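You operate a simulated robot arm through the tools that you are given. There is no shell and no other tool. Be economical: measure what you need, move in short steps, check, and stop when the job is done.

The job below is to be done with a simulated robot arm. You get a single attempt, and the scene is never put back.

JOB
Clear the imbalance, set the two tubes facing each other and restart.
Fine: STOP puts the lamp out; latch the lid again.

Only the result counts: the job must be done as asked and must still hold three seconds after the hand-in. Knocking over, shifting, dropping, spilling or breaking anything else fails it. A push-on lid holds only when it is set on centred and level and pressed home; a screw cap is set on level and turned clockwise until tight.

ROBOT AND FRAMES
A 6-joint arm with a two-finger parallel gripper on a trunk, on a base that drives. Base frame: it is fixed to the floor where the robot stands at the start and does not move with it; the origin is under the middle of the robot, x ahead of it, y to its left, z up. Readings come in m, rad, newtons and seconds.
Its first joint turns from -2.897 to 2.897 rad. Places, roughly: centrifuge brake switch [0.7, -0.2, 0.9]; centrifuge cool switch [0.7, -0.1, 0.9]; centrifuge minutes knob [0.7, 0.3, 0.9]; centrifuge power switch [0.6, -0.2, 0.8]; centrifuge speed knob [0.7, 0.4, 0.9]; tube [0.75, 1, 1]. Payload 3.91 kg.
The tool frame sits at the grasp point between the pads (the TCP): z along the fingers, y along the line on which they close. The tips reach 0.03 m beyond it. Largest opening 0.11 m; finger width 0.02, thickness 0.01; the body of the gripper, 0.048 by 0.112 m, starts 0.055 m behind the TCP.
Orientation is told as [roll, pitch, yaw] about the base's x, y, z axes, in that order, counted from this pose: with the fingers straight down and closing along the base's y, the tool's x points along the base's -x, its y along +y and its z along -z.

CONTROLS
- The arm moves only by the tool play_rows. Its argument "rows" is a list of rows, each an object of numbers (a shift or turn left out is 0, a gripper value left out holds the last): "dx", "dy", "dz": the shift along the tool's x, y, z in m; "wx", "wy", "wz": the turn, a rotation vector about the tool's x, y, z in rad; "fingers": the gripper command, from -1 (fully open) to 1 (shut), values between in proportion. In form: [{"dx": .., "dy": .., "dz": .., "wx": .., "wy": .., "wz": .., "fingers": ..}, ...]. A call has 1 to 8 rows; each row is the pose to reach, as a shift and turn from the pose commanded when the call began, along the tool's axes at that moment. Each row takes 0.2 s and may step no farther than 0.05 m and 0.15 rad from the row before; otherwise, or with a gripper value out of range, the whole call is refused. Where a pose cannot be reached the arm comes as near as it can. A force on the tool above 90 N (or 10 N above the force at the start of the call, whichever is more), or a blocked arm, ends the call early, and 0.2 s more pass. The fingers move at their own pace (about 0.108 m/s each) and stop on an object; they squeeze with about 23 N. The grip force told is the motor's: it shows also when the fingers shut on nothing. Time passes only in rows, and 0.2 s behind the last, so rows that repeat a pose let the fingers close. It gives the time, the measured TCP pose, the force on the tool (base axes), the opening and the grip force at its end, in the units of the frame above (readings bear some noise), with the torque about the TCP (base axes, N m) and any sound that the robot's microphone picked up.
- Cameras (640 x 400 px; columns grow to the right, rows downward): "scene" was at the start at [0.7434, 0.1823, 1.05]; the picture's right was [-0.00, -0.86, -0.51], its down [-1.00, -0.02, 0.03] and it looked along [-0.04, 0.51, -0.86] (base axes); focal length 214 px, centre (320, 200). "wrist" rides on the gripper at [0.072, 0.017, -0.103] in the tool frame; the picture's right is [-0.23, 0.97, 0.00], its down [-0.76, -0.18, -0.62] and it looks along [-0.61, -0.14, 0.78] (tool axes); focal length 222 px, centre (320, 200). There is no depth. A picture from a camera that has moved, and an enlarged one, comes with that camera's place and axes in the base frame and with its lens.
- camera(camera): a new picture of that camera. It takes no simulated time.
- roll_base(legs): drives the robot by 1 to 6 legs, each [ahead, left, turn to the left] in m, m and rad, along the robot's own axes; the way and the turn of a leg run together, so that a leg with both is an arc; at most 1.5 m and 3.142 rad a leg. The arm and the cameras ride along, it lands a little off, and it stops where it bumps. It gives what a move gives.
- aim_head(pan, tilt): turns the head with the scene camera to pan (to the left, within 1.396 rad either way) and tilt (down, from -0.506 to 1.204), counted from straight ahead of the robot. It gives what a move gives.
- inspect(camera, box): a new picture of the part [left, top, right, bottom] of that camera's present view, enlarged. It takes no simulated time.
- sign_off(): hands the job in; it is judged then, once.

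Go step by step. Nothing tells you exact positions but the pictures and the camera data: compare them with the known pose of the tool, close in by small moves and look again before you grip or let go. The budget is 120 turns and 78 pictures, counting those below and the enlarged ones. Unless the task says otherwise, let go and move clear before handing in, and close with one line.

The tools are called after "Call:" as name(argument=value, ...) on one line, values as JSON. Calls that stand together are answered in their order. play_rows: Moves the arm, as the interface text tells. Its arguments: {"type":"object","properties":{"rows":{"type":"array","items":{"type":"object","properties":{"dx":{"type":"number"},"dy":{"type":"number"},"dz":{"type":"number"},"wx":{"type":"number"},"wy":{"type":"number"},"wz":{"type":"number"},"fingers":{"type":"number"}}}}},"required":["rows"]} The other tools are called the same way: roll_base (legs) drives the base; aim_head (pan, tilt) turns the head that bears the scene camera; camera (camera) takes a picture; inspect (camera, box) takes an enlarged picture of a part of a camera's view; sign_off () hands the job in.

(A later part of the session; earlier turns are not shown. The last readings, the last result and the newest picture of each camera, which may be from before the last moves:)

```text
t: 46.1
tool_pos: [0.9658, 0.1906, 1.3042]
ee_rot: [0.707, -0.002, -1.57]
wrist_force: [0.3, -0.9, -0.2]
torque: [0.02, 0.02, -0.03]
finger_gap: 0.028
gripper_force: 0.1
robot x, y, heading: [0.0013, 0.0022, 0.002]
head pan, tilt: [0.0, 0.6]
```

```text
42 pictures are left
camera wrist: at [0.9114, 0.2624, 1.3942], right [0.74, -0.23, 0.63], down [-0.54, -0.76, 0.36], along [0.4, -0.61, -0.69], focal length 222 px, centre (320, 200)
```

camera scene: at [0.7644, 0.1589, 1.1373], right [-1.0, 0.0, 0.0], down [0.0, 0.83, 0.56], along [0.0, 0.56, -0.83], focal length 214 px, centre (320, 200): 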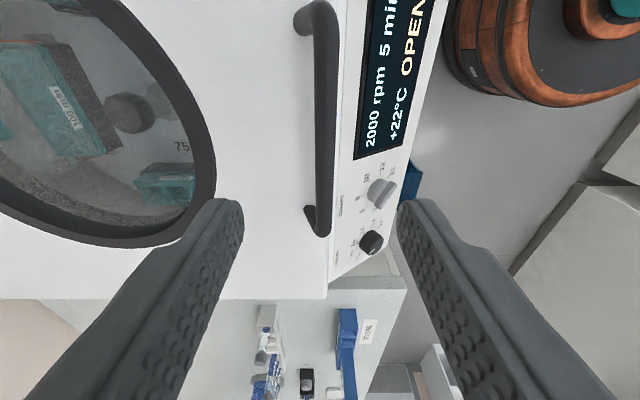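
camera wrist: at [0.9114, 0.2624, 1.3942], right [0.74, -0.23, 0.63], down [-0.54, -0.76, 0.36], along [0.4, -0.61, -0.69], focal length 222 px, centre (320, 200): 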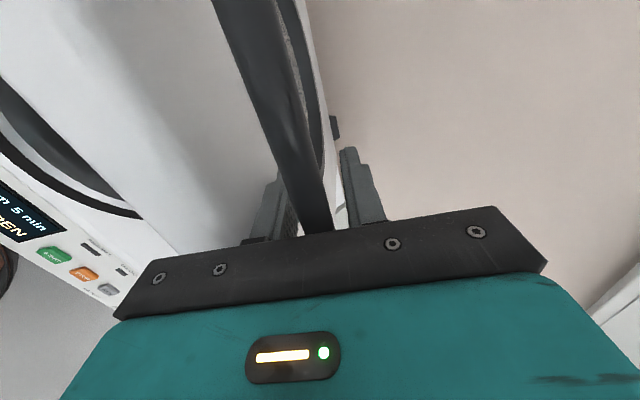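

The lid holds by itself at about 50°. I'll withdraw the gripper along its axis and look into the rotor.

Call:
play_rows(rows=[{"dz": -0.04}, {"dz": -0.08}, {"dz": -0.12}])

Call:
aim_head(pan=0, tilt=0)

Call:
camera(camera="scene")

Call:
camera(camera="wrist")

```text
t: 46.9
tool_pos: [0.8726, 0.188, 1.3763]
ee_rot: [0.681, 0.0, -1.57]
wrist_force: [-0.5, -0.4, 0.8]
torque: [0.02, 0.03, 0.03]
finger_gap: 0.0276
gripper_force: 0.2
out of reach, approached as far as the arm can: row 1, 2, 3
robot x, y, heading: [-0.0015, 0.0012, -0.004]
head pan, tilt: [0.0, 0.6]
```

```text
t: 47.9
tool_pos: [0.8742, 0.1887, 1.3737]
ee_rot: [0.68, 0.0, -1.568]
wrist_force: [-0.2, 0.0, 0.1]
torque: [0.0, 0.0, 0.02]
finger_gap: 0.0275
gripper_force: 0.2
robot x, y, heading: [-0.0006, -0.0012, -0.003]
head pan, tilt: [0.0, 0.0]
```

```text
41 pictures are left
camera scene: at [0.8493, 0.0806, 1.4041], right [-0.78, 0.0, -0.63], down [0.0, 1.0, 0.0], along [0.63, 0.0, -0.78], focal length 214 px, centre (320, 200)
```

scene: 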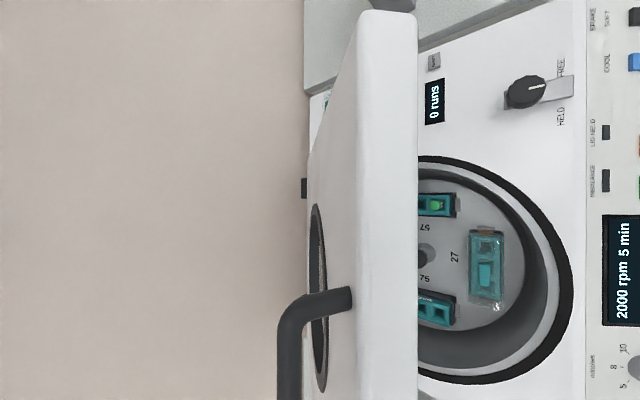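

```text
40 pictures are left
camera wrist: at [0.8223, 0.2596, 1.4658], right [0.76, -0.23, 0.61], down [-0.53, -0.76, 0.37], along [0.38, -0.61, -0.7], focal length 222 px, centre (320, 200)
```

wrist: 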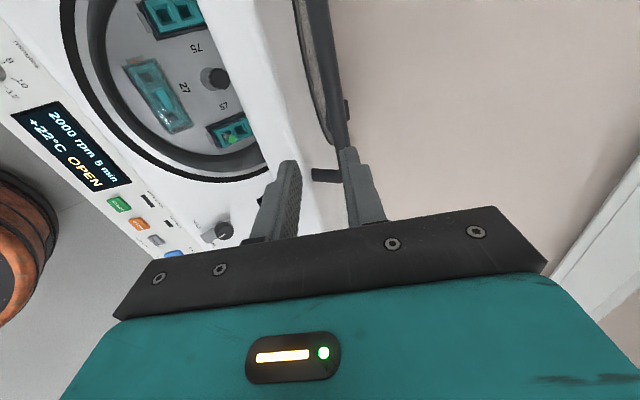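

I can see a four-position rotor, with a green-capped tube in bucket 57. I'll level out and bring the camera in close over the rotor.

Call:
play_rows(rows=[{"dy": -0.042, "dz": 0.023, "wx": 0.136}, {"dy": -0.084, "dz": 0.046, "wx": 0.272}, {"dy": -0.125, "dz": 0.069, "wx": 0.408}, {"dy": -0.167, "dz": 0.092, "wx": 0.544}, {"dy": -0.208, "dz": 0.114, "wx": 0.68}])

Call:
play_rows(rows=[{"wz": -0.14}, {"wz": -0.28}, {"wz": -0.42}, {"wz": -0.56}, {"wz": -0.7}, {"wz": -0.84}, {"wz": -0.98}, {"wz": -1.12}])

Call:
play_rows(rows=[{"wz": -0.15}, {"wz": -0.3}, {"wz": -0.45}])

Call:
aim_head(pan=0, tilt=-0.35)

Call:
camera(camera="scene")

```text
t: 49.1
tool_pos: [0.7855, 0.1842, 1.1588]
ee_rot: [-0.002, 0.001, -1.57]
wrist_force: [0.1, -0.7, 0.3]
torque: [-0.01, -0.03, 0.0]
finger_gap: 0.0275
gripper_force: 0.1
robot x, y, heading: [-0.0028, 0.0017, -0.003]
head pan, tilt: [0.0, 0.0]
```

```text
t: 50.9
tool_pos: [0.7854, 0.1855, 1.1589]
ee_rot: [0.001, 0.0, -0.449]
wrist_force: [-0.1, -0.1, -0.4]
torque: [0.07, 0.01, -0.06]
finger_gap: 0.0276
gripper_force: 0.1
robot x, y, heading: [-0.0012, 0.003, -0.0]
head pan, tilt: [0.0, 0.0]
```

```text
t: 51.7
tool_pos: [0.7846, 0.1851, 1.1594]
ee_rot: [-0.001, -0.001, 0.002]
wrist_force: [-0.2, -0.2, 0.1]
torque: [0.03, -0.03, -0.04]
finger_gap: 0.0276
gripper_force: 0.0
robot x, y, heading: [0.0003, -0.0012, -0.002]
head pan, tilt: [0.0, 0.0]
```

```text
t: 52.5
tool_pos: [0.7855, 0.1851, 1.1589]
ee_rot: [0.001, 0.001, 0.0]
wrist_force: [-0.4, 0.7, -0.7]
torque: [-0.03, 0.09, 0.02]
finger_gap: 0.0274
gripper_force: 0.1
robot x, y, heading: [-0.0022, -0.0009, 0.003]
head pan, tilt: [0.0, -0.351]
```

```text
39 pictures are left
camera scene: at [0.9241, 0.1874, 1.211], right [0.0, -1.0, 0.0], down [-0.94, 0.0, -0.34], along [0.34, 0.0, -0.94], focal length 214 px, centre (320, 200)
```

scene: 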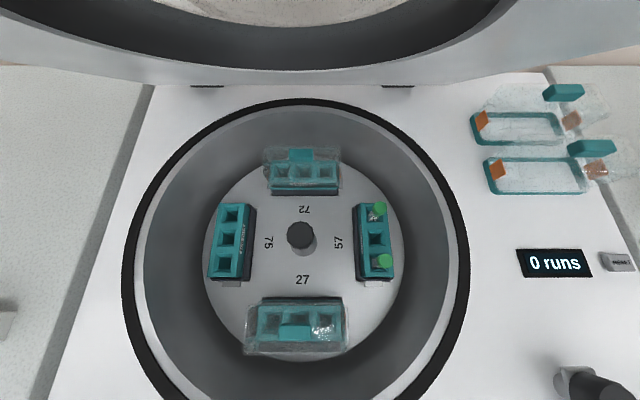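

This is a clear view. Both green-capped tubes are in bucket 57 (the end slots), and bucket 75 opposite is empty. I'll zoom in for slot details.

Call:
inspect(camera="scene", box=[190, 130, 430, 370])

Call:
inspect(camera="scene", box=[340, 190, 410, 290])

```text
1.67 times, centred on (310, 250) of scene
camera zoom: at [0.9241, 0.1874, 1.211], right [0.0, -1.0, 0.0], down [-0.94, 0.0, -0.34], along [0.34, 0.0, -0.94], focal length 358 px, centre (337, 117)
```

zoom: 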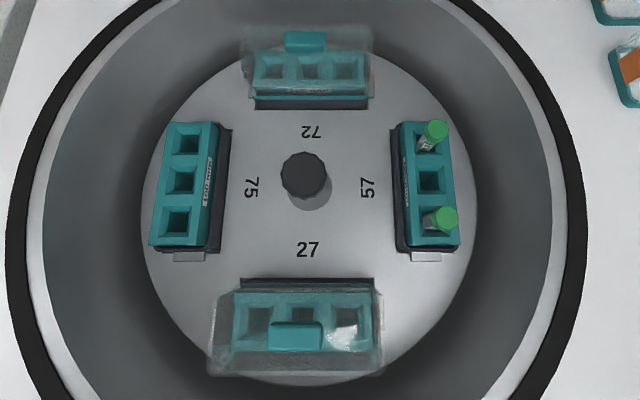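

```text
4.00 times, centred on (375, 240) of scene
camera zoom: at [0.9241, 0.1874, 1.211], right [0.0, -1.0, 0.0], down [-0.94, 0.0, -0.34], along [0.34, 0.0, -0.94], focal length 858 px, centre (100, 40)
```

zoom: 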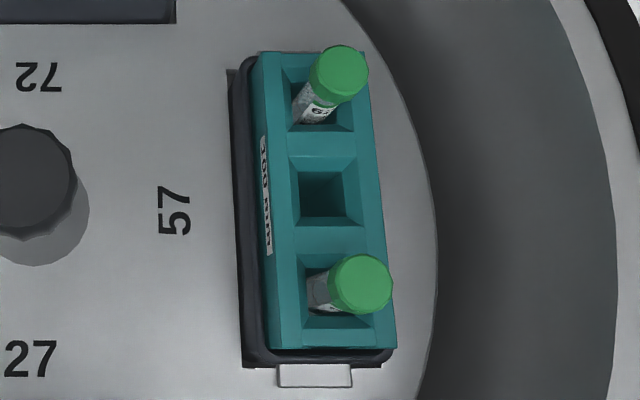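

Plan: move the front tube of 57 at about [0.948, 0.087] to the diametrically opposite front slot of 75 at about [0.949, 0.346]. That is beyond reach from here, so the base must shift. I'll check the floor clearance around the robot.

Call:
aim_head(pan=0, tilt=1.1)

Call:
camera(camera="scene")

Call:
aim_head(pan=1.0, tilt=0.7)

Call:
camera(camera="scene")

```text
t: 54.1
tool_pos: [0.7853, 0.1849, 1.1599]
ee_rot: [0.001, -0.001, -0.002]
wrist_force: [0.3, 0.0, 0.2]
torque: [0.02, -0.03, 0.02]
finger_gap: 0.0274
gripper_force: 0.2
robot x, y, heading: [0.0017, 0.0007, 0.005]
head pan, tilt: [0.0, 1.1]
```

```text
36 pictures are left
camera scene: at [0.801, 0.1875, 1.2239], right [0.0, -1.0, 0.0], down [-0.45, 0.0, 0.89], along [-0.89, 0.0, -0.45], focal length 214 px, centre (320, 200)
```

scene: 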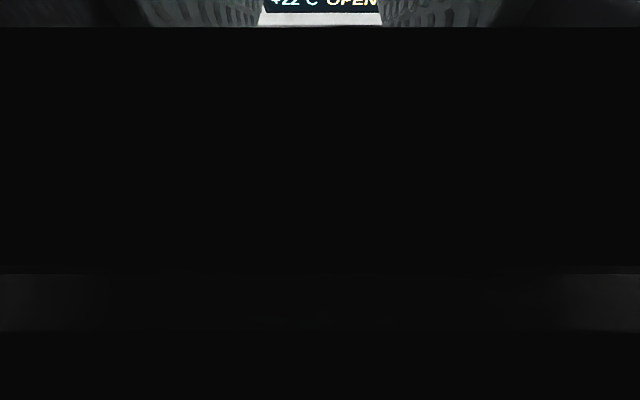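

```text
t: 55.4
tool_pos: [0.7858, 0.1845, 1.1584]
ee_rot: [0.0, 0.001, -0.002]
wrist_force: [0.1, -0.6, 0.5]
torque: [0.01, -0.02, 0.0]
finger_gap: 0.0274
gripper_force: 0.1
robot x, y, heading: [0.0013, 0.0006, 0.002]
head pan, tilt: [1.0, 0.7]
```

```text
35 pictures are left
camera scene: at [0.831, 0.2589, 1.2411], right [0.0, -0.54, -0.84], down [-0.77, -0.54, 0.35], along [-0.64, 0.64, -0.41], focal length 214 px, centre (320, 200)
```

scene: 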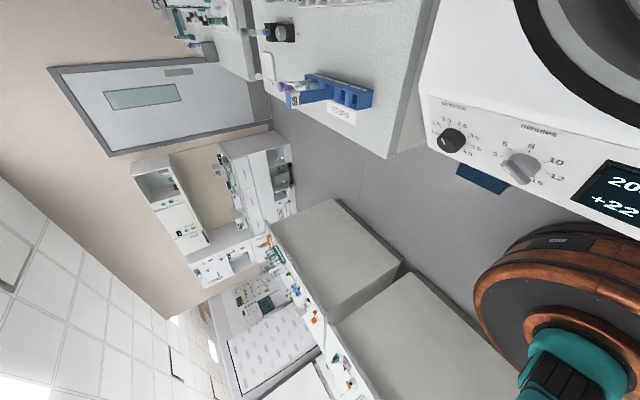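

The floor to the left and in front is clear. I'll pull the arm back from the lid first, then drive left 0.2 m and ahead 0.1 m.

Call:
play_rows(rows=[{"dx": 0.045}, {"dx": 0.09}, {"dx": 0.12}])

Call:
roll_base(legs=[[0.0, 0.2, 0.0], [0.1, 0.0, 0.0]])

Call:
aim_head(pan=0, tilt=-0.3)

Call:
camera(camera="scene")

```text
t: 56.2
tool_pos: [0.666, 0.1841, 1.1565]
ee_rot: [-0.002, 0.0, 0.001]
wrist_force: [0.5, 0.4, -0.3]
torque: [-0.02, 0.1, 0.0]
finger_gap: 0.0275
gripper_force: 0.1
robot x, y, heading: [-0.0, -0.0004, 0.003]
head pan, tilt: [1.0, 0.7]
```

```text
t: 58.5
tool_pos: [0.7653, 0.3856, 1.1599]
ee_rot: [-0.001, -0.001, 0.0]
wrist_force: [-0.3, -0.2, 0.2]
torque: [0.02, 0.0, -0.01]
finger_gap: 0.0277
gripper_force: 0.1
robot x, y, heading: [0.1022, 0.1987, -0.002]
head pan, tilt: [1.0, 0.7]
```

```text
t: 59.8
tool_pos: [0.7649, 0.386, 1.1577]
ee_rot: [0.001, -0.001, 0.003]
wrist_force: [-0.8, -0.1, -0.5]
torque: [-0.01, 0.0, 0.02]
finger_gap: 0.0275
gripper_force: 0.0
robot x, y, heading: [0.1011, 0.2021, 0.003]
head pan, tilt: [0.0, -0.3]
```

```text
34 pictures are left
camera scene: at [0.9006, 0.3884, 1.2082], right [0.0, -1.0, 0.0], down [-0.96, 0.0, -0.29], along [0.29, 0.0, -0.96], focal length 214 px, centre (320, 200)
```

scene: 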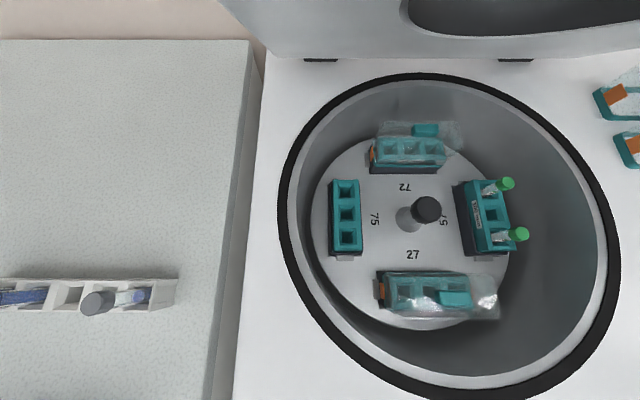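

I've triangulated the tubes. The front cap is at about [0.946, 0.093, 0.888], the bucket top at about 0.853, and the target slot in 75 at about [0.947, 0.342]. I'll approach pitched forward slightly to keep the wrist clear of the raised lid.

Call:
play_rows(rows=[{"dx": -0.013, "dy": -0.042, "dz": 0.01, "wy": -0.05, "fingers": 0.05}, {"dx": -0.026, "dy": -0.084, "dz": 0.02, "wy": -0.1}, {"dx": -0.04, "dy": -0.126, "dz": 0.03, "wy": -0.15}, {"dx": -0.053, "dy": -0.168, "dz": 0.042, "wy": -0.2}, {"dx": -0.067, "dy": -0.21, "dz": 0.054, "wy": -0.25}, {"dx": -0.08, "dy": -0.252, "dz": 0.066, "wy": -0.3}, {"dx": -0.095, "dy": -0.293, "dz": 0.078, "wy": -0.35}])

Call:
camera(camera="wrist")

Call:
camera(camera="scene")

```text
t: 61.4
tool_pos: [0.8598, 0.0939, 1.0815]
ee_rot: [0.0, -0.352, 0.003]
wrist_force: [-0.2, -0.2, 0.7]
torque: [-0.01, -0.03, 0.04]
finger_gap: 0.0522
gripper_force: 0.0
robot x, y, heading: [0.0993, 0.1987, 0.006]
head pan, tilt: [0.0, -0.3]
```

```text
33 pictures are left
camera wrist: at [0.7558, 0.1104, 1.1546], right [0.21, 0.97, 0.08], down [0.5, -0.18, 0.85], along [0.84, -0.14, -0.53], focal length 222 px, centre (320, 200)
```

wrist: 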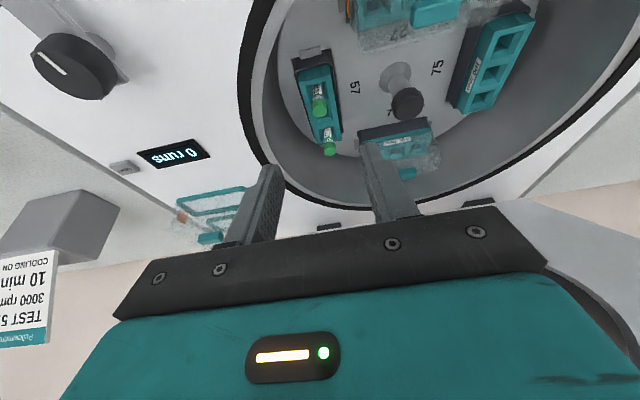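

```text
32 pictures are left
camera scene: at [0.9692, 0.0972, 1.1755], right [0.0, -1.0, 0.0], down [-0.8, 0.0, -0.61], along [0.61, 0.0, -0.8], focal length 214 px, centre (320, 200)
```

scene: 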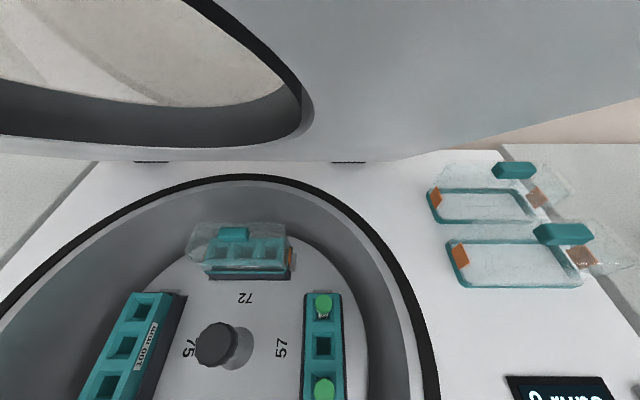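

The predicted cap pixels match both views. I'll move to just above the cap.

Call:
play_rows(rows=[{"dx": -0.0189, "dz": 0.0356, "dy": -0.001}, {"dx": -0.0382, "dz": 0.0703, "dy": -0.002}, {"dx": -0.0543, "dz": 0.105, "dy": -0.002}, {"dx": -0.0423, "dz": 0.1378, "dy": -0.002}, {"dx": -0.032, "dz": 0.166, "dy": -0.002}])

Call:
camera(camera="wrist")

```text
t: 62.6
tool_pos: [0.9462, 0.0895, 0.9349]
ee_rot: [0.0, -0.35, 0.001]
wrist_force: [0.3, 0.5, -0.3]
torque: [0.0, 0.02, -0.01]
finger_gap: 0.0523
gripper_force: 0.1
robot x, y, heading: [0.0997, 0.1996, 0.004]
head pan, tilt: [0.0, -0.3]
```

```text
31 pictures are left
camera wrist: at [0.8421, 0.1057, 1.0075], right [0.21, 0.97, 0.08], down [0.5, -0.18, 0.85], along [0.84, -0.14, -0.53], focal length 222 px, centre (320, 200)
```

wrist: 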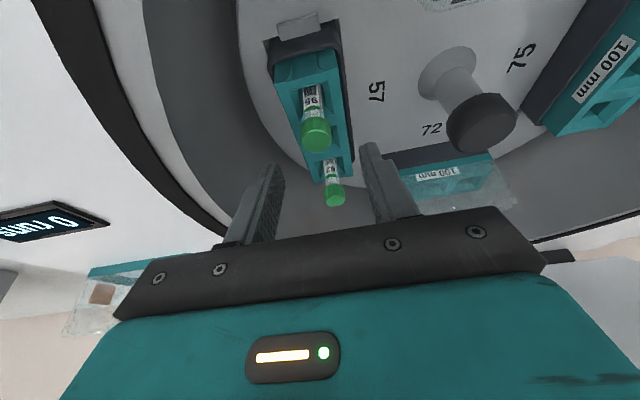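

The cap sits directly below the TCP. I'll descend and grip it.

Call:
play_rows(rows=[{"dx": 0.005, "dy": 0.002, "dz": 0.014}, {"dx": 0.009, "dy": 0.002, "dz": 0.026}, {"dx": 0.013, "dy": 0.002, "dz": 0.0365}, {"dx": 0.013, "dy": 0.002, "dz": 0.0365, "fingers": 1}, {"dx": 0.013, "dy": 0.002, "dz": 0.0365, "fingers": 1}, {"dx": 0.013, "dy": 0.002, "dz": 0.0365, "fingers": 1}])

Call:
camera(camera="wrist")

```text
t: 64.0
tool_pos: [0.9487, 0.0937, 0.8957]
ee_rot: [-0.001, -0.349, 0.002]
wrist_force: [-0.2, -1.4, -0.4]
torque: [-0.07, 0.01, 0.01]
finger_gap: 0.0195
gripper_force: 22.7
robot x, y, heading: [0.1003, 0.1982, -0.001]
head pan, tilt: [0.0, -0.3]
```

```text
30 pictures are left
camera wrist: at [0.8445, 0.1087, 0.9685], right [0.21, 0.97, 0.08], down [0.5, -0.18, 0.85], along [0.84, -0.14, -0.53], focal length 222 px, centre (320, 200)
```

wrist: 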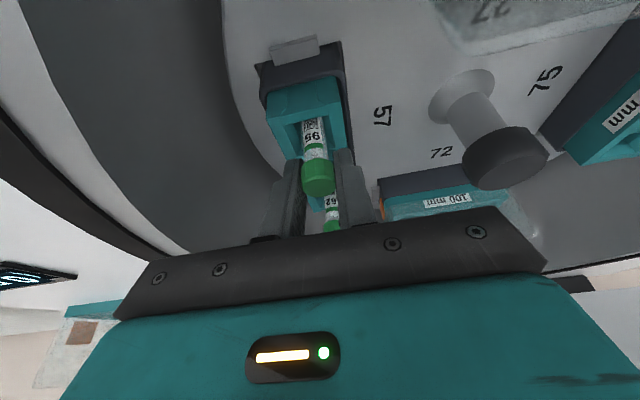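

Cap gripped at 19.5 mm. I'll lift it straight up.

Call:
play_rows(rows=[{"dx": -0.007, "dz": -0.019}, {"dx": -0.018, "dz": -0.049}, {"dx": -0.029, "dz": -0.08}, {"dx": -0.039, "dz": -0.108}, {"dx": -0.0446, "dz": -0.122}])

Call:
camera(camera="wrist")

Call:
camera(camera="scene")

```text
t: 65.2
tool_pos: [0.9481, 0.0946, 1.0285]
ee_rot: [0.0, -0.348, 0.003]
wrist_force: [-0.8, 0.7, 0.6]
torque: [-0.04, -0.01, 0.01]
finger_gap: 0.0197
gripper_force: 23.2
robot x, y, heading: [0.0986, 0.2012, -0.001]
head pan, tilt: [0.0, -0.3]
```

```text
29 pictures are left
camera wrist: at [0.8444, 0.1103, 1.1003], right [0.21, 0.97, 0.08], down [0.5, -0.18, 0.85], along [0.84, -0.14, -0.53], focal length 222 px, centre (320, 200)
```

wrist: 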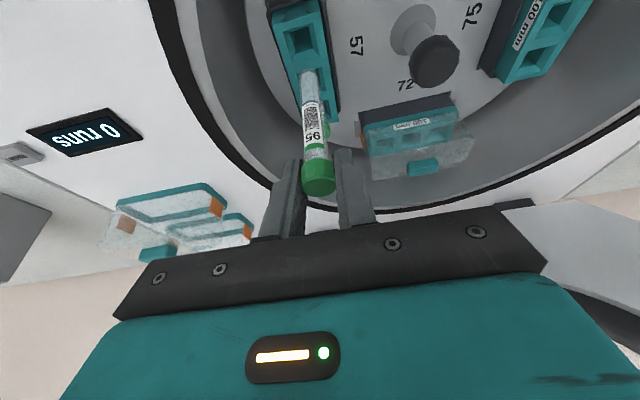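

```text
28 pictures are left
camera scene: at [1.0578, 0.0971, 1.1208], right [0.0, -1.0, 0.0], down [-0.8, 0.0, -0.6], along [0.6, 0.0, -0.8], focal length 214 px, centre (320, 200)
```

scene: 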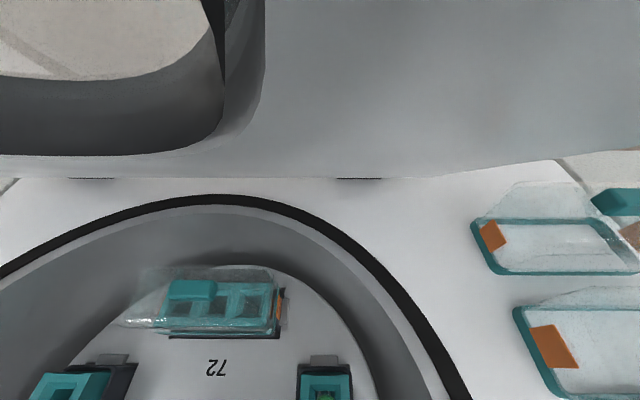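

The tube is out. I'll carry it across to bucket 75 with a little more height.

Call:
play_rows(rows=[{"dx": -0.007, "dy": 0.03, "dz": -0.019}, {"dx": -0.007, "dy": 0.072, "dz": -0.019}, {"dx": -0.007, "dy": 0.116, "dz": -0.019}, {"dx": -0.007, "dy": 0.16, "dz": -0.019}, {"dx": -0.007, "dy": 0.205, "dz": -0.019}, {"dx": -0.007, "dy": 0.248, "dz": -0.019}, {"dx": -0.007, "dy": 0.248, "dz": -0.019}])

Call:
aim_head(pan=0, tilt=0.75)

Call:
camera(camera="scene")

Call:
camera(camera="wrist")

```text
t: 66.8
tool_pos: [0.9505, 0.3408, 1.0451]
ee_rot: [0.0, -0.35, 0.003]
wrist_force: [-0.7, -0.7, -0.7]
torque: [-0.01, 0.03, 0.03]
finger_gap: 0.0196
gripper_force: 23.2
robot x, y, heading: [0.0972, 0.2022, -0.0]
head pan, tilt: [0.0, -0.3]
```

```text
t: 68.1
tool_pos: [0.9506, 0.3394, 1.0453]
ee_rot: [0.0, -0.348, 0.002]
wrist_force: [-0.3, 0.6, 0.5]
torque: [-0.01, 0.0, -0.05]
finger_gap: 0.0195
gripper_force: 22.7
robot x, y, heading: [0.1015, 0.2006, 0.001]
head pan, tilt: [0.0, 0.75]
```

```text
27 pictures are left
camera scene: at [0.9729, 0.3427, 1.1026], right [0.0, -1.0, 0.0], down [-0.92, 0.0, 0.39], along [-0.39, 0.0, -0.92], focal length 214 px, centre (320, 200)
```

scene: 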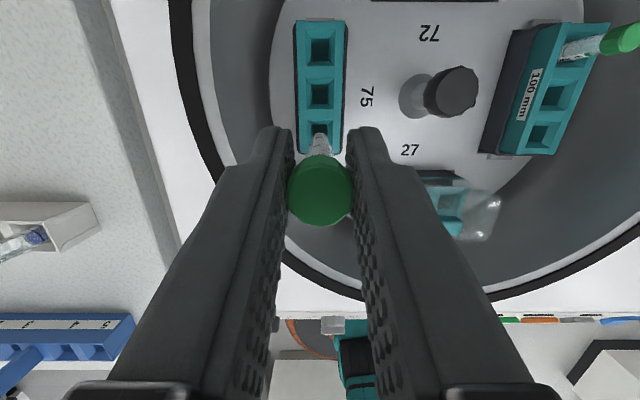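

```text
26 pictures are left
camera wrist: at [0.8459, 0.3561, 1.118], right [0.21, 0.97, 0.08], down [0.5, -0.18, 0.85], along [0.84, -0.14, -0.53], focal length 222 px, centre (320, 200)
```

wrist: 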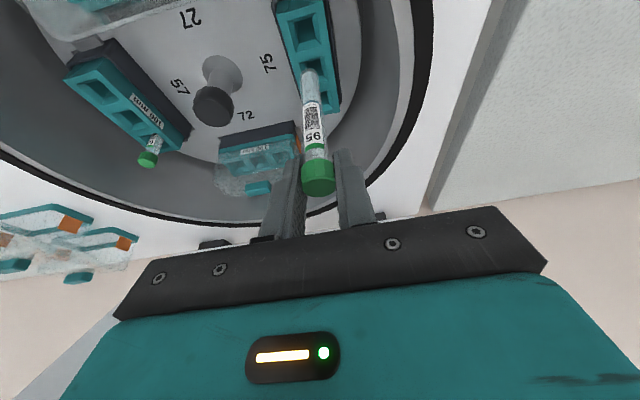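

The tube is vertical above the front slot. I'll shift a few millimetres, lower the tip to the slot mouth and check.

Call:
play_rows(rows=[{"dx": 0.0038, "dy": 0.003, "dz": -0.0014}, {"dx": 0.0134, "dy": 0.003, "dz": 0.025}, {"dx": 0.0226, "dy": 0.003, "dz": 0.0503}])

Call:
camera(camera="wrist")

Call:
camera(camera="scene")

```text
t: 68.9
tool_pos: [0.9445, 0.3437, 0.9916]
ee_rot: [0.0, -0.349, 0.001]
wrist_force: [0.6, 0.1, 0.1]
torque: [-0.02, 0.0, -0.03]
finger_gap: 0.0197
gripper_force: 23.3
robot x, y, heading: [0.0979, 0.1977, 0.001]
head pan, tilt: [0.0, 0.75]
```

```text
25 pictures are left
camera wrist: at [0.8401, 0.3593, 1.0641], right [0.21, 0.97, 0.08], down [0.5, -0.18, 0.85], along [0.84, -0.14, -0.53], focal length 222 px, centre (320, 200)
```

wrist: 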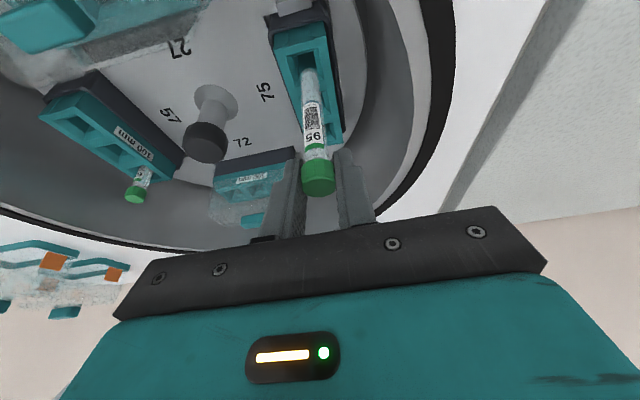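

```text
24 pictures are left
camera scene: at [0.967, 0.3459, 1.0487], right [0.0, -1.0, 0.0], down [-0.92, 0.0, 0.39], along [-0.39, 0.0, -0.92], focal length 214 px, centre (320, 200)
```

scene: 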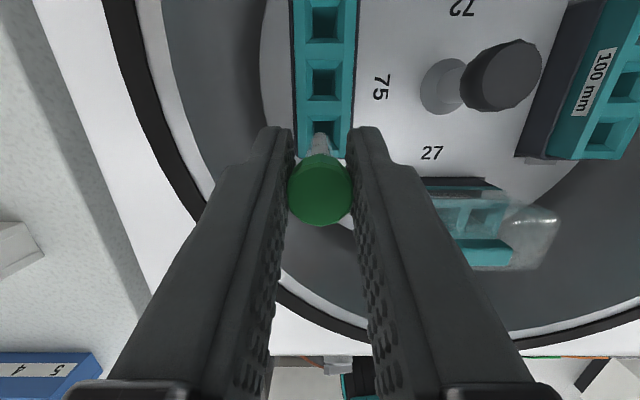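

The tip is aligned with the front slot. I'll lower slowly with a 2 mm sideways correction.

Call:
play_rows(rows=[{"dx": 0.0069, "dy": -0.002, "dz": 0.0188}, {"dx": 0.0137, "dy": -0.002, "dz": 0.0376}, {"dx": 0.0206, "dy": -0.002, "dz": 0.0563}, {"dx": 0.0261, "dy": -0.002, "dz": 0.0714}, {"dx": 0.0302, "dy": -0.002, "dz": 0.0826}])

Call:
camera(camera="wrist")

```text
t: 70.1
tool_pos: [0.9445, 0.3402, 0.9024]
ee_rot: [0.0, -0.348, 0.001]
wrist_force: [0.2, -1.6, -0.1]
torque: [-0.06, -0.07, -0.02]
finger_gap: 0.0197
gripper_force: 23.2
robot x, y, heading: [0.0986, 0.1986, -0.002]
head pan, tilt: [0.0, 0.75]
```

```text
23 pictures are left
camera wrist: at [0.8395, 0.3568, 0.9753], right [0.21, 0.97, 0.08], down [0.5, -0.18, 0.85], along [0.84, -0.14, -0.53], focal length 222 px, centre (320, 200)
```

wrist: 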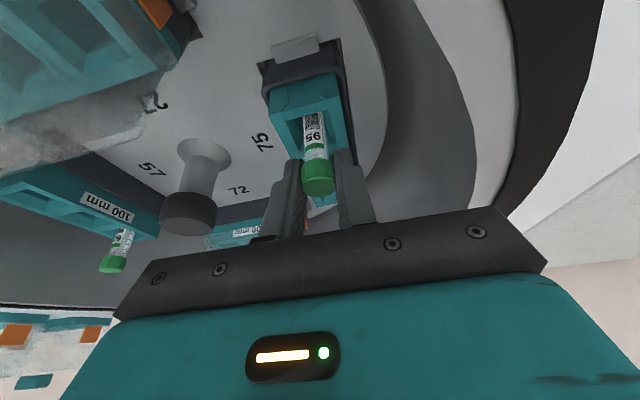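

The tube slid in without any force. I'll do the last few millimetres, release and withdraw upward.

Call:
play_rows(rows=[{"dx": 0.0012, "dz": 0.0033}, {"dx": 0.0022, "dz": 0.0059}, {"dx": 0.0022, "dz": 0.0059, "fingers": 0.3}, {"dx": 0.0022, "dz": 0.0059, "fingers": 0.1}, {"dx": 0.0022, "dz": 0.0059, "fingers": 0.1}])

Call:
play_rows(rows=[{"dx": -0.01, "dz": -0.028}, {"dx": -0.025, "dz": -0.07}, {"dx": -0.04, "dz": -0.11}, {"dx": -0.025, "dz": -0.14}, {"dx": 0.005, "dz": -0.165}])

Call:
aim_head(pan=0, tilt=0.2)

Call:
camera(camera="scene")

Call:
camera(camera="wrist")

```text
t: 71.3
tool_pos: [0.9447, 0.3412, 0.8975]
ee_rot: [0.0, -0.348, 0.001]
wrist_force: [0.7, -0.4, 0.6]
torque: [0.0, 0.02, -0.03]
finger_gap: 0.0498
gripper_force: 0.1
robot x, y, heading: [0.1018, 0.1955, 0.003]
head pan, tilt: [0.0, 0.75]
```

```text
t: 72.5
tool_pos: [0.8834, 0.3404, 1.051]
ee_rot: [-0.001, -0.349, 0.003]
wrist_force: [0.3, 0.7, -0.2]
torque: [0.01, 0.01, 0.0]
finger_gap: 0.0497
gripper_force: 0.1
robot x, y, heading: [0.1006, 0.2, 0.003]
head pan, tilt: [0.0, 0.75]
```

```text
t: 73.5
tool_pos: [0.8831, 0.3384, 1.0519]
ee_rot: [0.0, -0.35, 0.002]
wrist_force: [-0.3, 1.3, 0.1]
torque: [-0.02, 0.01, 0.01]
finger_gap: 0.0493
gripper_force: 0.0
robot x, y, heading: [0.1008, 0.2007, -0.0]
head pan, tilt: [0.0, 0.201]
```

```text
22 pictures are left
camera scene: at [0.956, 0.3425, 1.116], right [0.0, -1.0, 0.0], down [-0.99, 0.0, -0.15], along [0.15, 0.0, -0.99], focal length 214 px, centre (320, 200)
```

scene: 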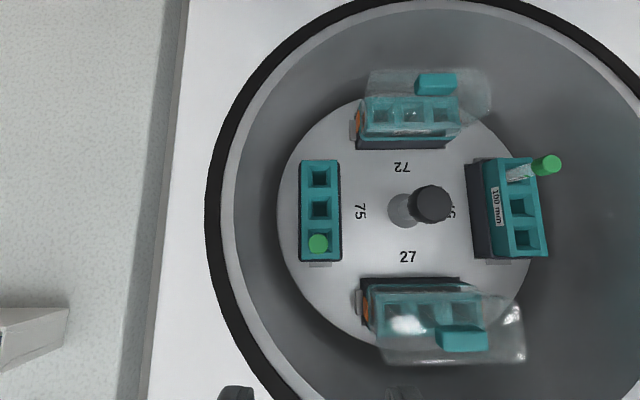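

```text
21 pictures are left
camera wrist: at [0.779, 0.3558, 1.1242], right [0.21, 0.97, 0.08], down [0.5, -0.18, 0.85], along [0.84, -0.14, -0.53], focal length 222 px, centre (320, 200)
```

wrist: 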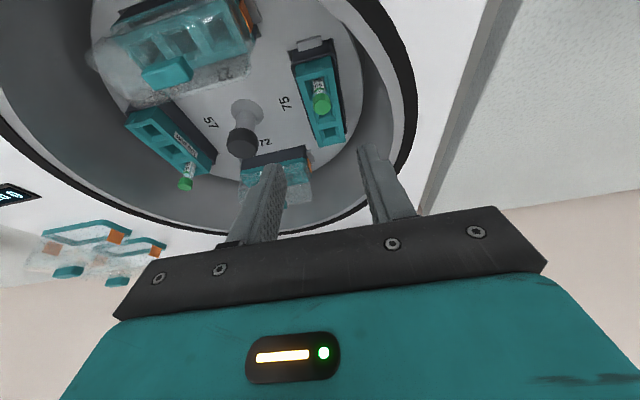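

The tubes now sit diametrically opposite, in 57-rear and 75-front. Next is the lid, whose bar should still be at about [0.944, 0.21, 1.331]. I'll retreat and reorient for the handle.

Call:
play_rows(rows=[{"dx": 0.0143, "dy": -0.0186, "dz": -0.0356, "wy": 0.05}, {"dx": 0.0287, "dy": -0.037, "dz": -0.0713, "wy": 0.1}, {"dx": 0.043, "dy": -0.0557, "dz": -0.107, "wy": 0.15}, {"dx": 0.0574, "dy": -0.0743, "dz": -0.1426, "wy": 0.2}, {"dx": 0.0717, "dy": -0.0929, "dz": -0.178, "wy": 0.25}, {"dx": 0.086, "dy": -0.111, "dz": -0.214, "wy": 0.3}, {"dx": 0.1004, "dy": -0.13, "dz": -0.2495, "wy": 0.35}])

Call:
play_rows(rows=[{"wz": 0.14}, {"wz": 0.28}, {"wz": 0.42}, {"wz": 0.56}, {"wz": 0.7}, {"wz": 0.84}, {"wz": 0.98}, {"wz": 1.12}])

Call:
play_rows(rows=[{"wz": 0.15, "fingers": 0.35}, {"wz": 0.3}, {"wz": 0.45}])

```text
t: 75.0
tool_pos: [0.7028, 0.212, 1.2507]
ee_rot: [0.0, 0.003, 0.001]
wrist_force: [0.7, 0.0, -0.2]
torque: [-0.02, 0.03, 0.0]
finger_gap: 0.0495
gripper_force: 0.0
robot x, y, heading: [0.1006, 0.2029, -0.005]
head pan, tilt: [0.0, 0.201]
```

```text
t: 76.8
tool_pos: [0.7032, 0.2128, 1.2506]
ee_rot: [0.0, 0.001, -1.119]
wrist_force: [0.3, 0.4, -0.3]
torque: [0.02, 0.01, 0.0]
finger_gap: 0.0494
gripper_force: 0.1
robot x, y, heading: [0.1014, 0.1964, 0.001]
head pan, tilt: [0.0, 0.201]
```

```text
t: 77.7
tool_pos: [0.702, 0.2105, 1.2518]
ee_rot: [0.0, -0.001, -1.568]
wrist_force: [0.6, -0.2, 0.0]
torque: [0.03, 0.0, -0.04]
finger_gap: 0.0359
gripper_force: 0.0
robot x, y, heading: [0.0971, 0.2001, -0.0]
head pan, tilt: [0.0, 0.201]
```

Call:
play_rows(rows=[{"dy": 0.022, "dz": -0.042, "wx": -0.13}, {"dy": 0.045, "dz": -0.084, "wx": -0.26}, {"dy": 0.075, "dz": -0.122, "wx": -0.39}, {"dy": 0.112, "dz": -0.152, "wx": -0.52}, {"dy": 0.145, "dz": -0.172, "wx": -0.65}, {"dy": 0.165, "dz": -0.172, "wx": -0.7}])

Call:
camera(camera="wrist")

```text
t: 79.0
tool_pos: [0.8663, 0.2122, 1.4228]
ee_rot: [0.703, 0.0, -1.568]
wrist_force: [-0.1, 0.2, 0.4]
torque: [0.0, -0.04, 0.01]
finger_gap: 0.036
gripper_force: 0.1
robot x, y, heading: [0.0986, 0.1987, 0.002]
head pan, tilt: [0.0, 0.201]
```

```text
20 pictures are left
camera wrist: at [0.8123, 0.2827, 1.5133], right [0.74, -0.23, 0.63], down [-0.54, -0.76, 0.36], along [0.4, -0.61, -0.69], focal length 222 px, centre (320, 200)
```

wrist: 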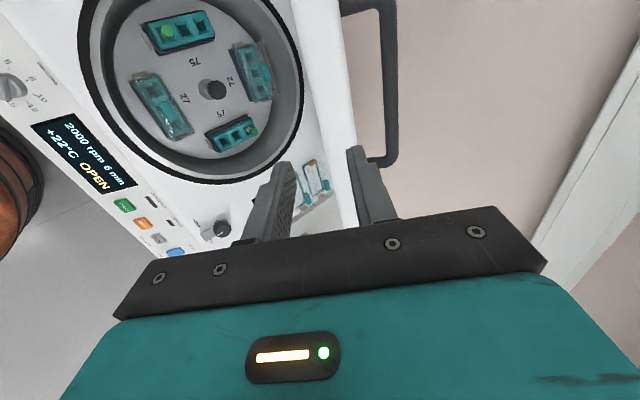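

The lid has risen a little further, and the bar is now near [1.01, 0.21, 1.365]. I'll move to a pre-grasp pose in line with it.

Call:
play_rows(rows=[{"dy": 0.035, "dz": 0.0, "fingers": 0.48}, {"dy": 0.0729, "dz": 0.015, "fingers": 0.48}, {"dy": 0.0729, "dz": 0.04, "fingers": 0.48}])

Call:
camera(camera="wrist")

Call:
aim_head(pan=0, tilt=0.75)

Call:
camera(camera="scene")

```text
t: 79.8
tool_pos: [0.942, 0.2098, 1.4232]
ee_rot: [0.696, -0.001, -1.568]
wrist_force: [-0.9, -0.1, 0.2]
torque: [0.01, -0.01, 0.01]
finger_gap: 0.0283
gripper_force: 0.0
out of reach, approached as far as the arm can: row 2, 3
robot x, y, heading: [0.1021, 0.1988, 0.005]
head pan, tilt: [0.0, 0.201]
```

```text
19 pictures are left
camera wrist: at [0.889, 0.2823, 1.513], right [0.75, -0.23, 0.63], down [-0.53, -0.76, 0.36], along [0.4, -0.61, -0.69], focal length 222 px, centre (320, 200)
```

wrist: 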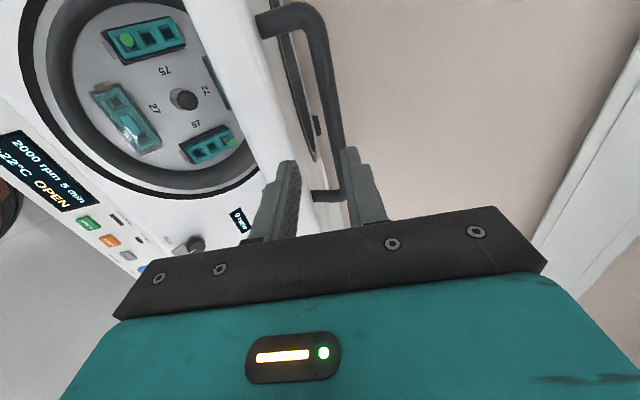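

```text
t: 80.8
tool_pos: [0.9407, 0.2107, 1.4254]
ee_rot: [0.699, -0.001, -1.566]
wrist_force: [-0.2, -0.2, 0.2]
torque: [-0.03, -0.04, -0.02]
finger_gap: 0.0287
gripper_force: 0.0
robot x, y, heading: [0.1, 0.2002, 0.003]
head pan, tilt: [0.0, 0.75]
```

```text
18 pictures are left
camera scene: at [0.9101, 0.1711, 1.4591], right [-0.77, 0.0, -0.64], down [-0.44, 0.73, 0.52], along [0.47, 0.68, -0.56], focal length 214 px, centre (320, 200)
```

scene: 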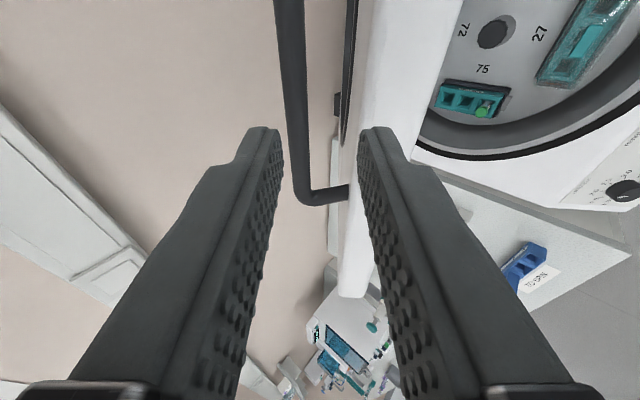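

I have a good view along the bar, which is now at about [1.005, 1.362]. I'll pitch a bit more to gain reach and line up.

Call:
play_rows(rows=[{"dy": 0.001, "dz": 0.009, "wx": -0.12}])

```text
t: 81.2
tool_pos: [0.9484, 0.2108, 1.4163]
ee_rot: [0.82, 0.0, -1.566]
wrist_force: [2.3, -0.4, -1.3]
torque: [-0.05, 0.01, 0.01]
finger_gap: 0.0286
gripper_force: 0.0
robot x, y, heading: [0.0962, 0.2009, 0.004]
head pan, tilt: [0.0, 0.75]
```

Right on the intended pose. I'll advance part way and check.

Call:
play_rows(rows=[{"dz": 0.025}, {"dz": 0.045}])

Call:
camera(camera="scene")

```text
t: 81.8
tool_pos: [0.9809, 0.2125, 1.3884]
ee_rot: [0.819, -0.002, -1.567]
wrist_force: [-0.6, 0.3, 0.7]
torque: [-0.02, 0.01, -0.01]
finger_gap: 0.0284
gripper_force: 0.0
robot x, y, heading: [0.1019, 0.2006, 0.001]
head pan, tilt: [0.0, 0.75]
```

```text
17 pictures are left
camera scene: at [0.9456, 0.1727, 1.419], right [-0.68, 0.0, -0.73], down [-0.5, 0.73, 0.46], along [0.53, 0.68, -0.5], focal length 214 px, centre (320, 200)
```

scene: 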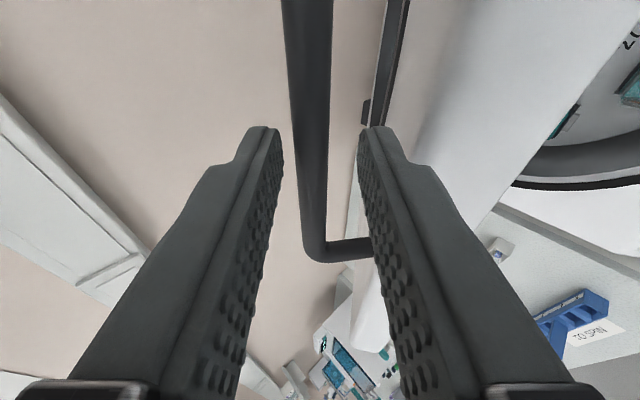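

The bar is centred between the fingers. I'll advance 3 cm more and grip.

Call:
play_rows(rows=[{"dz": 0.015}, {"dz": 0.028}, {"dz": 0.028, "fingers": 1}, {"dz": 0.028, "fingers": 1}])

```text
t: 82.8
tool_pos: [0.9998, 0.2122, 1.3693]
ee_rot: [0.82, 0.001, -1.567]
wrist_force: [-2.8, -0.1, 3.7]
torque: [0.54, 0.01, -0.51]
finger_gap: 0.0136
gripper_force: 44.9
robot x, y, heading: [0.0979, 0.2, -0.001]
head pan, tilt: [0.0, 0.75]
```

Gripped exactly on the arc (φ≈1.03). I'll lower the lid along the arc while unpitching.

Call:
play_rows(rows=[{"dy": -0.037, "dz": -0.0089, "wx": 0.06}, {"dy": -0.0766, "dz": -0.0153, "wx": 0.12}, {"dy": -0.1166, "dz": -0.0185, "wx": 0.18}, {"dy": -0.1568, "dz": -0.0185, "wx": 0.24}, {"dy": -0.1968, "dz": -0.0152, "wx": 0.3}, {"dy": -0.2364, "dz": -0.0088, "wx": 0.36}])

```text
t: 84.2
tool_pos: [0.8331, 0.2117, 1.2016]
ee_rot: [0.458, 0.0, -1.569]
wrist_force: [4.3, -0.9, -2.5]
torque: [0.32, -0.22, -0.39]
finger_gap: 0.0137
gripper_force: 44.7
robot x, y, heading: [0.0965, 0.198, 0.004]
head pan, tilt: [0.0, 0.75]
```

Call:
play_rows(rows=[{"dy": -0.0337, "dz": 0.0215, "wx": 0.07}, {"dy": -0.0648, "dz": 0.0469, "wx": 0.14}, {"dy": -0.0938, "dz": 0.0746, "wx": 0.21}, {"dy": -0.1205, "dz": 0.1046, "wx": 0.29}, {"dy": -0.1419, "dz": 0.1325, "wx": 0.37}])

```text
t: 85.4
tool_pos: [0.7645, 0.2109, 1.0175]
ee_rot: [0.09, 0.0, -1.569]
wrist_force: [20.3, -14.6, -6.2]
torque: [-0.51, -0.14, -0.06]
finger_gap: 0.0139
gripper_force: 44.7
robot x, y, heading: [0.0988, 0.2011, 0.0]
head pan, tilt: [0.0, 0.75]
```

Almost shut. I'll lower the last centimetres gently until it meets resistance.

Call:
play_rows(rows=[{"dy": -0.0015, "dz": 0.01}, {"dy": -0.004, "dz": 0.02}, {"dy": -0.0055, "dz": 0.028}, {"dy": -0.006, "dz": 0.033}])

Call:
camera(camera="wrist")

```text
t: 86.5
tool_pos: [0.7634, 0.2132, 0.9935]
ee_rot: [0.102, 0.0, -1.565]
wrist_force: [1.5, -1.0, 6.4]
torque: [0.24, 0.16, -0.08]
finger_gap: 0.0138
gripper_force: 45.0
robot x, y, heading: [0.0979, 0.2003, 0.006]
head pan, tilt: [0.0, 0.75]
stopped in row 4: the force on the tool passed its limit at 94 N (the readings are from after the stop); the commanded pose is now the measured one
```

```text
16 pictures are left
camera wrist: at [0.7677, 0.2847, 1.0976], right [0.97, -0.22, 0.1], down [-0.24, -0.76, 0.6], along [-0.06, -0.61, -0.79], focal length 222 px, centre (320, 200)
```

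wrist: 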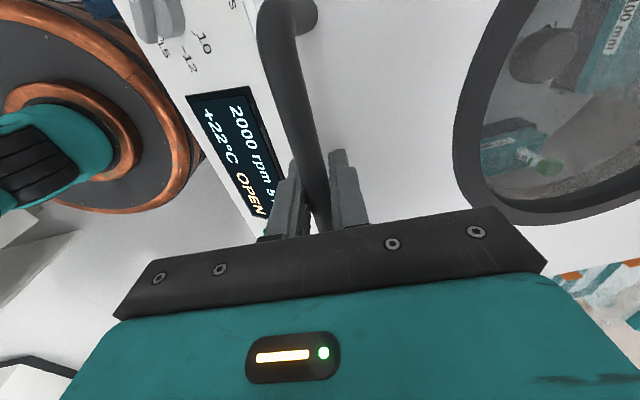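

The lid is down. I'll release, rise and check that it stays.

Call:
play_rows(rows=[{"fingers": 0}, {"fingers": -0.15}, {"dz": -0.03}, {"dz": -0.07}, {"dz": -0.11, "wx": 0.1}])

Call:
play_rows(rows=[{"dx": -0.037, "dy": 0.006, "wz": -0.14}, {"dx": -0.074, "dy": 0.012, "wz": -0.28}, {"dx": -0.111, "dy": 0.018, "wz": -0.42}, {"dx": -0.148, "dy": 0.024, "wz": -0.56}, {"dx": -0.185, "dy": 0.03, "wz": -0.7}, {"dx": -0.222, "dy": 0.036, "wz": -0.84}, {"dx": -0.259, "dy": 0.042, "wz": -0.98}, {"dx": -0.296, "dy": 0.048, "wz": -1.12}])

Call:
play_rows(rows=[{"wz": -0.15}, {"wz": -0.3}, {"wz": -0.44}])

Call:
camera(camera="wrist")

```text
t: 87.7
tool_pos: [0.7499, 0.2103, 1.101]
ee_rot: [0.001, 0.0, -1.567]
wrist_force: [-0.2, 0.3, -0.1]
torque: [-0.02, -0.03, 0.03]
finger_gap: 0.0635
gripper_force: 0.1
robot x, y, heading: [0.101, 0.1987, 0.006]
head pan, tilt: [0.0, 0.75]
```

```text
t: 89.5
tool_pos: [0.8014, -0.0839, 1.101]
ee_rot: [0.0, -0.002, -0.446]
wrist_force: [-0.4, -0.2, 0.9]
torque: [-0.02, -0.05, 0.0]
finger_gap: 0.0633
gripper_force: 0.1
robot x, y, heading: [0.0999, 0.2011, 0.002]
head pan, tilt: [0.0, 0.75]
```

```text
t: 90.3
tool_pos: [0.8, -0.0834, 1.1011]
ee_rot: [0.001, 0.001, -0.007]
wrist_force: [0.3, -0.5, 0.0]
torque: [0.02, 0.01, 0.02]
finger_gap: 0.0634
gripper_force: 0.1
robot x, y, heading: [0.0998, 0.2026, 0.007]
head pan, tilt: [0.0, 0.75]
```

```text
15 pictures are left
camera wrist: at [0.7278, -0.0669, 1.2049], right [0.23, 0.97, 0.0], down [0.76, -0.18, 0.62], along [0.61, -0.14, -0.78], focal length 222 px, centre (320, 200)
```

wrist: 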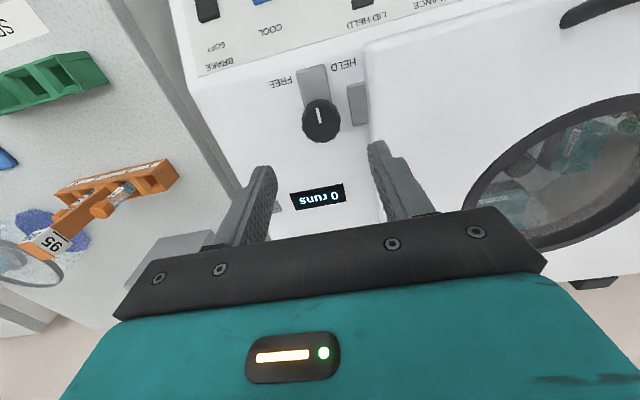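

The lid stays shut and the keeper is at its side. The knob is at about [0.809, -0.084]. I'll descend and grip it.

Call:
play_rows(rows=[{"dx": -0.01, "dz": 0.04}, {"dx": -0.01, "dz": 0.08}, {"dx": -0.01, "dz": 0.108}, {"dx": -0.01, "dz": 0.124}, {"dx": -0.01, "dz": 0.124, "fingers": 1}, {"dx": -0.01, "dz": 0.124, "fingers": 1}])

```text
t: 91.7
tool_pos: [0.8093, -0.0844, 0.9786]
ee_rot: [-0.002, -0.002, -0.01]
wrist_force: [1.9, -15.6, -1.1]
torque: [-1.16, -0.98, -0.04]
finger_gap: 0.0436
gripper_force: 44.9
robot x, y, heading: [0.0988, 0.2003, 0.007]
head pan, tilt: [0.0, 0.75]
```

Gripped. I'll turn clockwise to swing the tongue onto the keeper.

Call:
play_rows(rows=[{"dy": -0.001, "wz": 0.14}, {"dy": -0.001, "wz": 0.28}, {"dy": -0.001, "wz": 0.42}, {"dy": -0.001, "wz": 0.56}, {"dy": -0.001, "wz": 0.7}, {"dy": -0.001, "wz": 0.84}])

Call:
play_rows(rows=[{"wz": 0.14}, {"wz": 0.28}, {"wz": 0.42}, {"wz": 0.56}, {"wz": 0.68}, {"wz": 0.76}])

Call:
camera(camera="wrist")

```text
t: 93.1
tool_pos: [0.8113, -0.0836, 0.9786]
ee_rot: [0.002, 0.0, -0.849]
wrist_force: [-4.4, 4.8, 11.1]
torque: [0.09, 0.66, 0.01]
finger_gap: 0.0437
gripper_force: 45.0
robot x, y, heading: [0.0986, 0.1985, 0.002]
head pan, tilt: [0.0, 0.75]
```

```text
t: 94.5
tool_pos: [0.8128, -0.0813, 0.9769]
ee_rot: [0.003, -0.002, -1.606]
wrist_force: [41.4, 18.0, 24.2]
torque: [0.3, -0.58, 0.77]
finger_gap: 0.0437
gripper_force: 44.7
robot x, y, heading: [0.1012, 0.1991, 0.005]
head pan, tilt: [0.0, 0.75]
```

```text
14 pictures are left
camera wrist: at [0.8314, -0.0107, 1.0813], right [0.96, -0.26, 0.0], down [-0.21, -0.75, 0.62], along [-0.16, -0.6, -0.78], focal length 222 px, centre (320, 200)
```

wrist: 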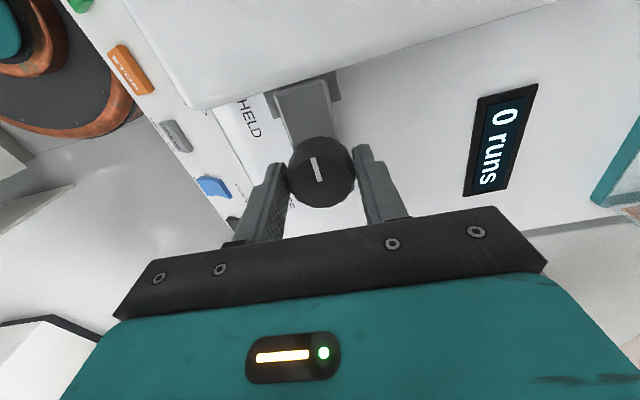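

The tongue is over the keeper and the stop torque is appearing. One more nudge, then I'll release and rise.

Call:
play_rows(rows=[{"wz": 0.1}, {"wz": 0.1}, {"wz": 0.05, "fingers": 1}, {"wz": 0.05, "fingers": -0.1}, {"wz": 0.05, "fingers": -0.15}, {"wz": 0.05, "dz": -0.04}, {"wz": 0.05, "dz": -0.09}])

Call:
camera(camera="wrist")

```text
t: 96.1
tool_pos: [0.811, -0.0866, 1.0673]
ee_rot: [0.001, 0.001, -1.659]
wrist_force: [0.3, -1.3, -0.3]
torque: [0.0, 0.01, 0.0]
finger_gap: 0.0635
gripper_force: 0.1
robot x, y, heading: [0.1003, 0.1999, 0.004]
head pan, tilt: [0.0, 0.75]
```

```text
13 pictures are left
camera wrist: at [0.8335, -0.016, 1.1713], right [0.95, -0.31, 0.0], down [-0.24, -0.74, 0.62], along [-0.19, -0.59, -0.78], focal length 222 px, centre (320, 200)
```

wrist: 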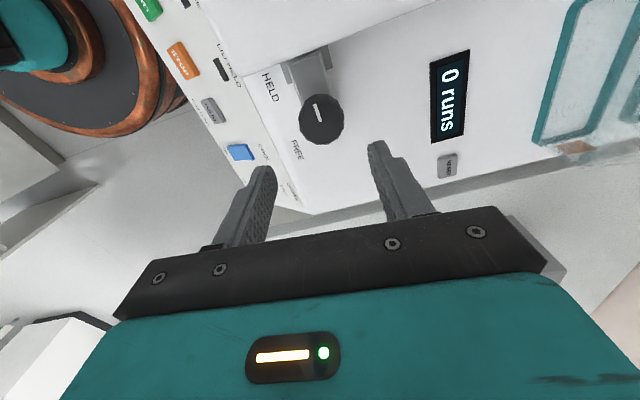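

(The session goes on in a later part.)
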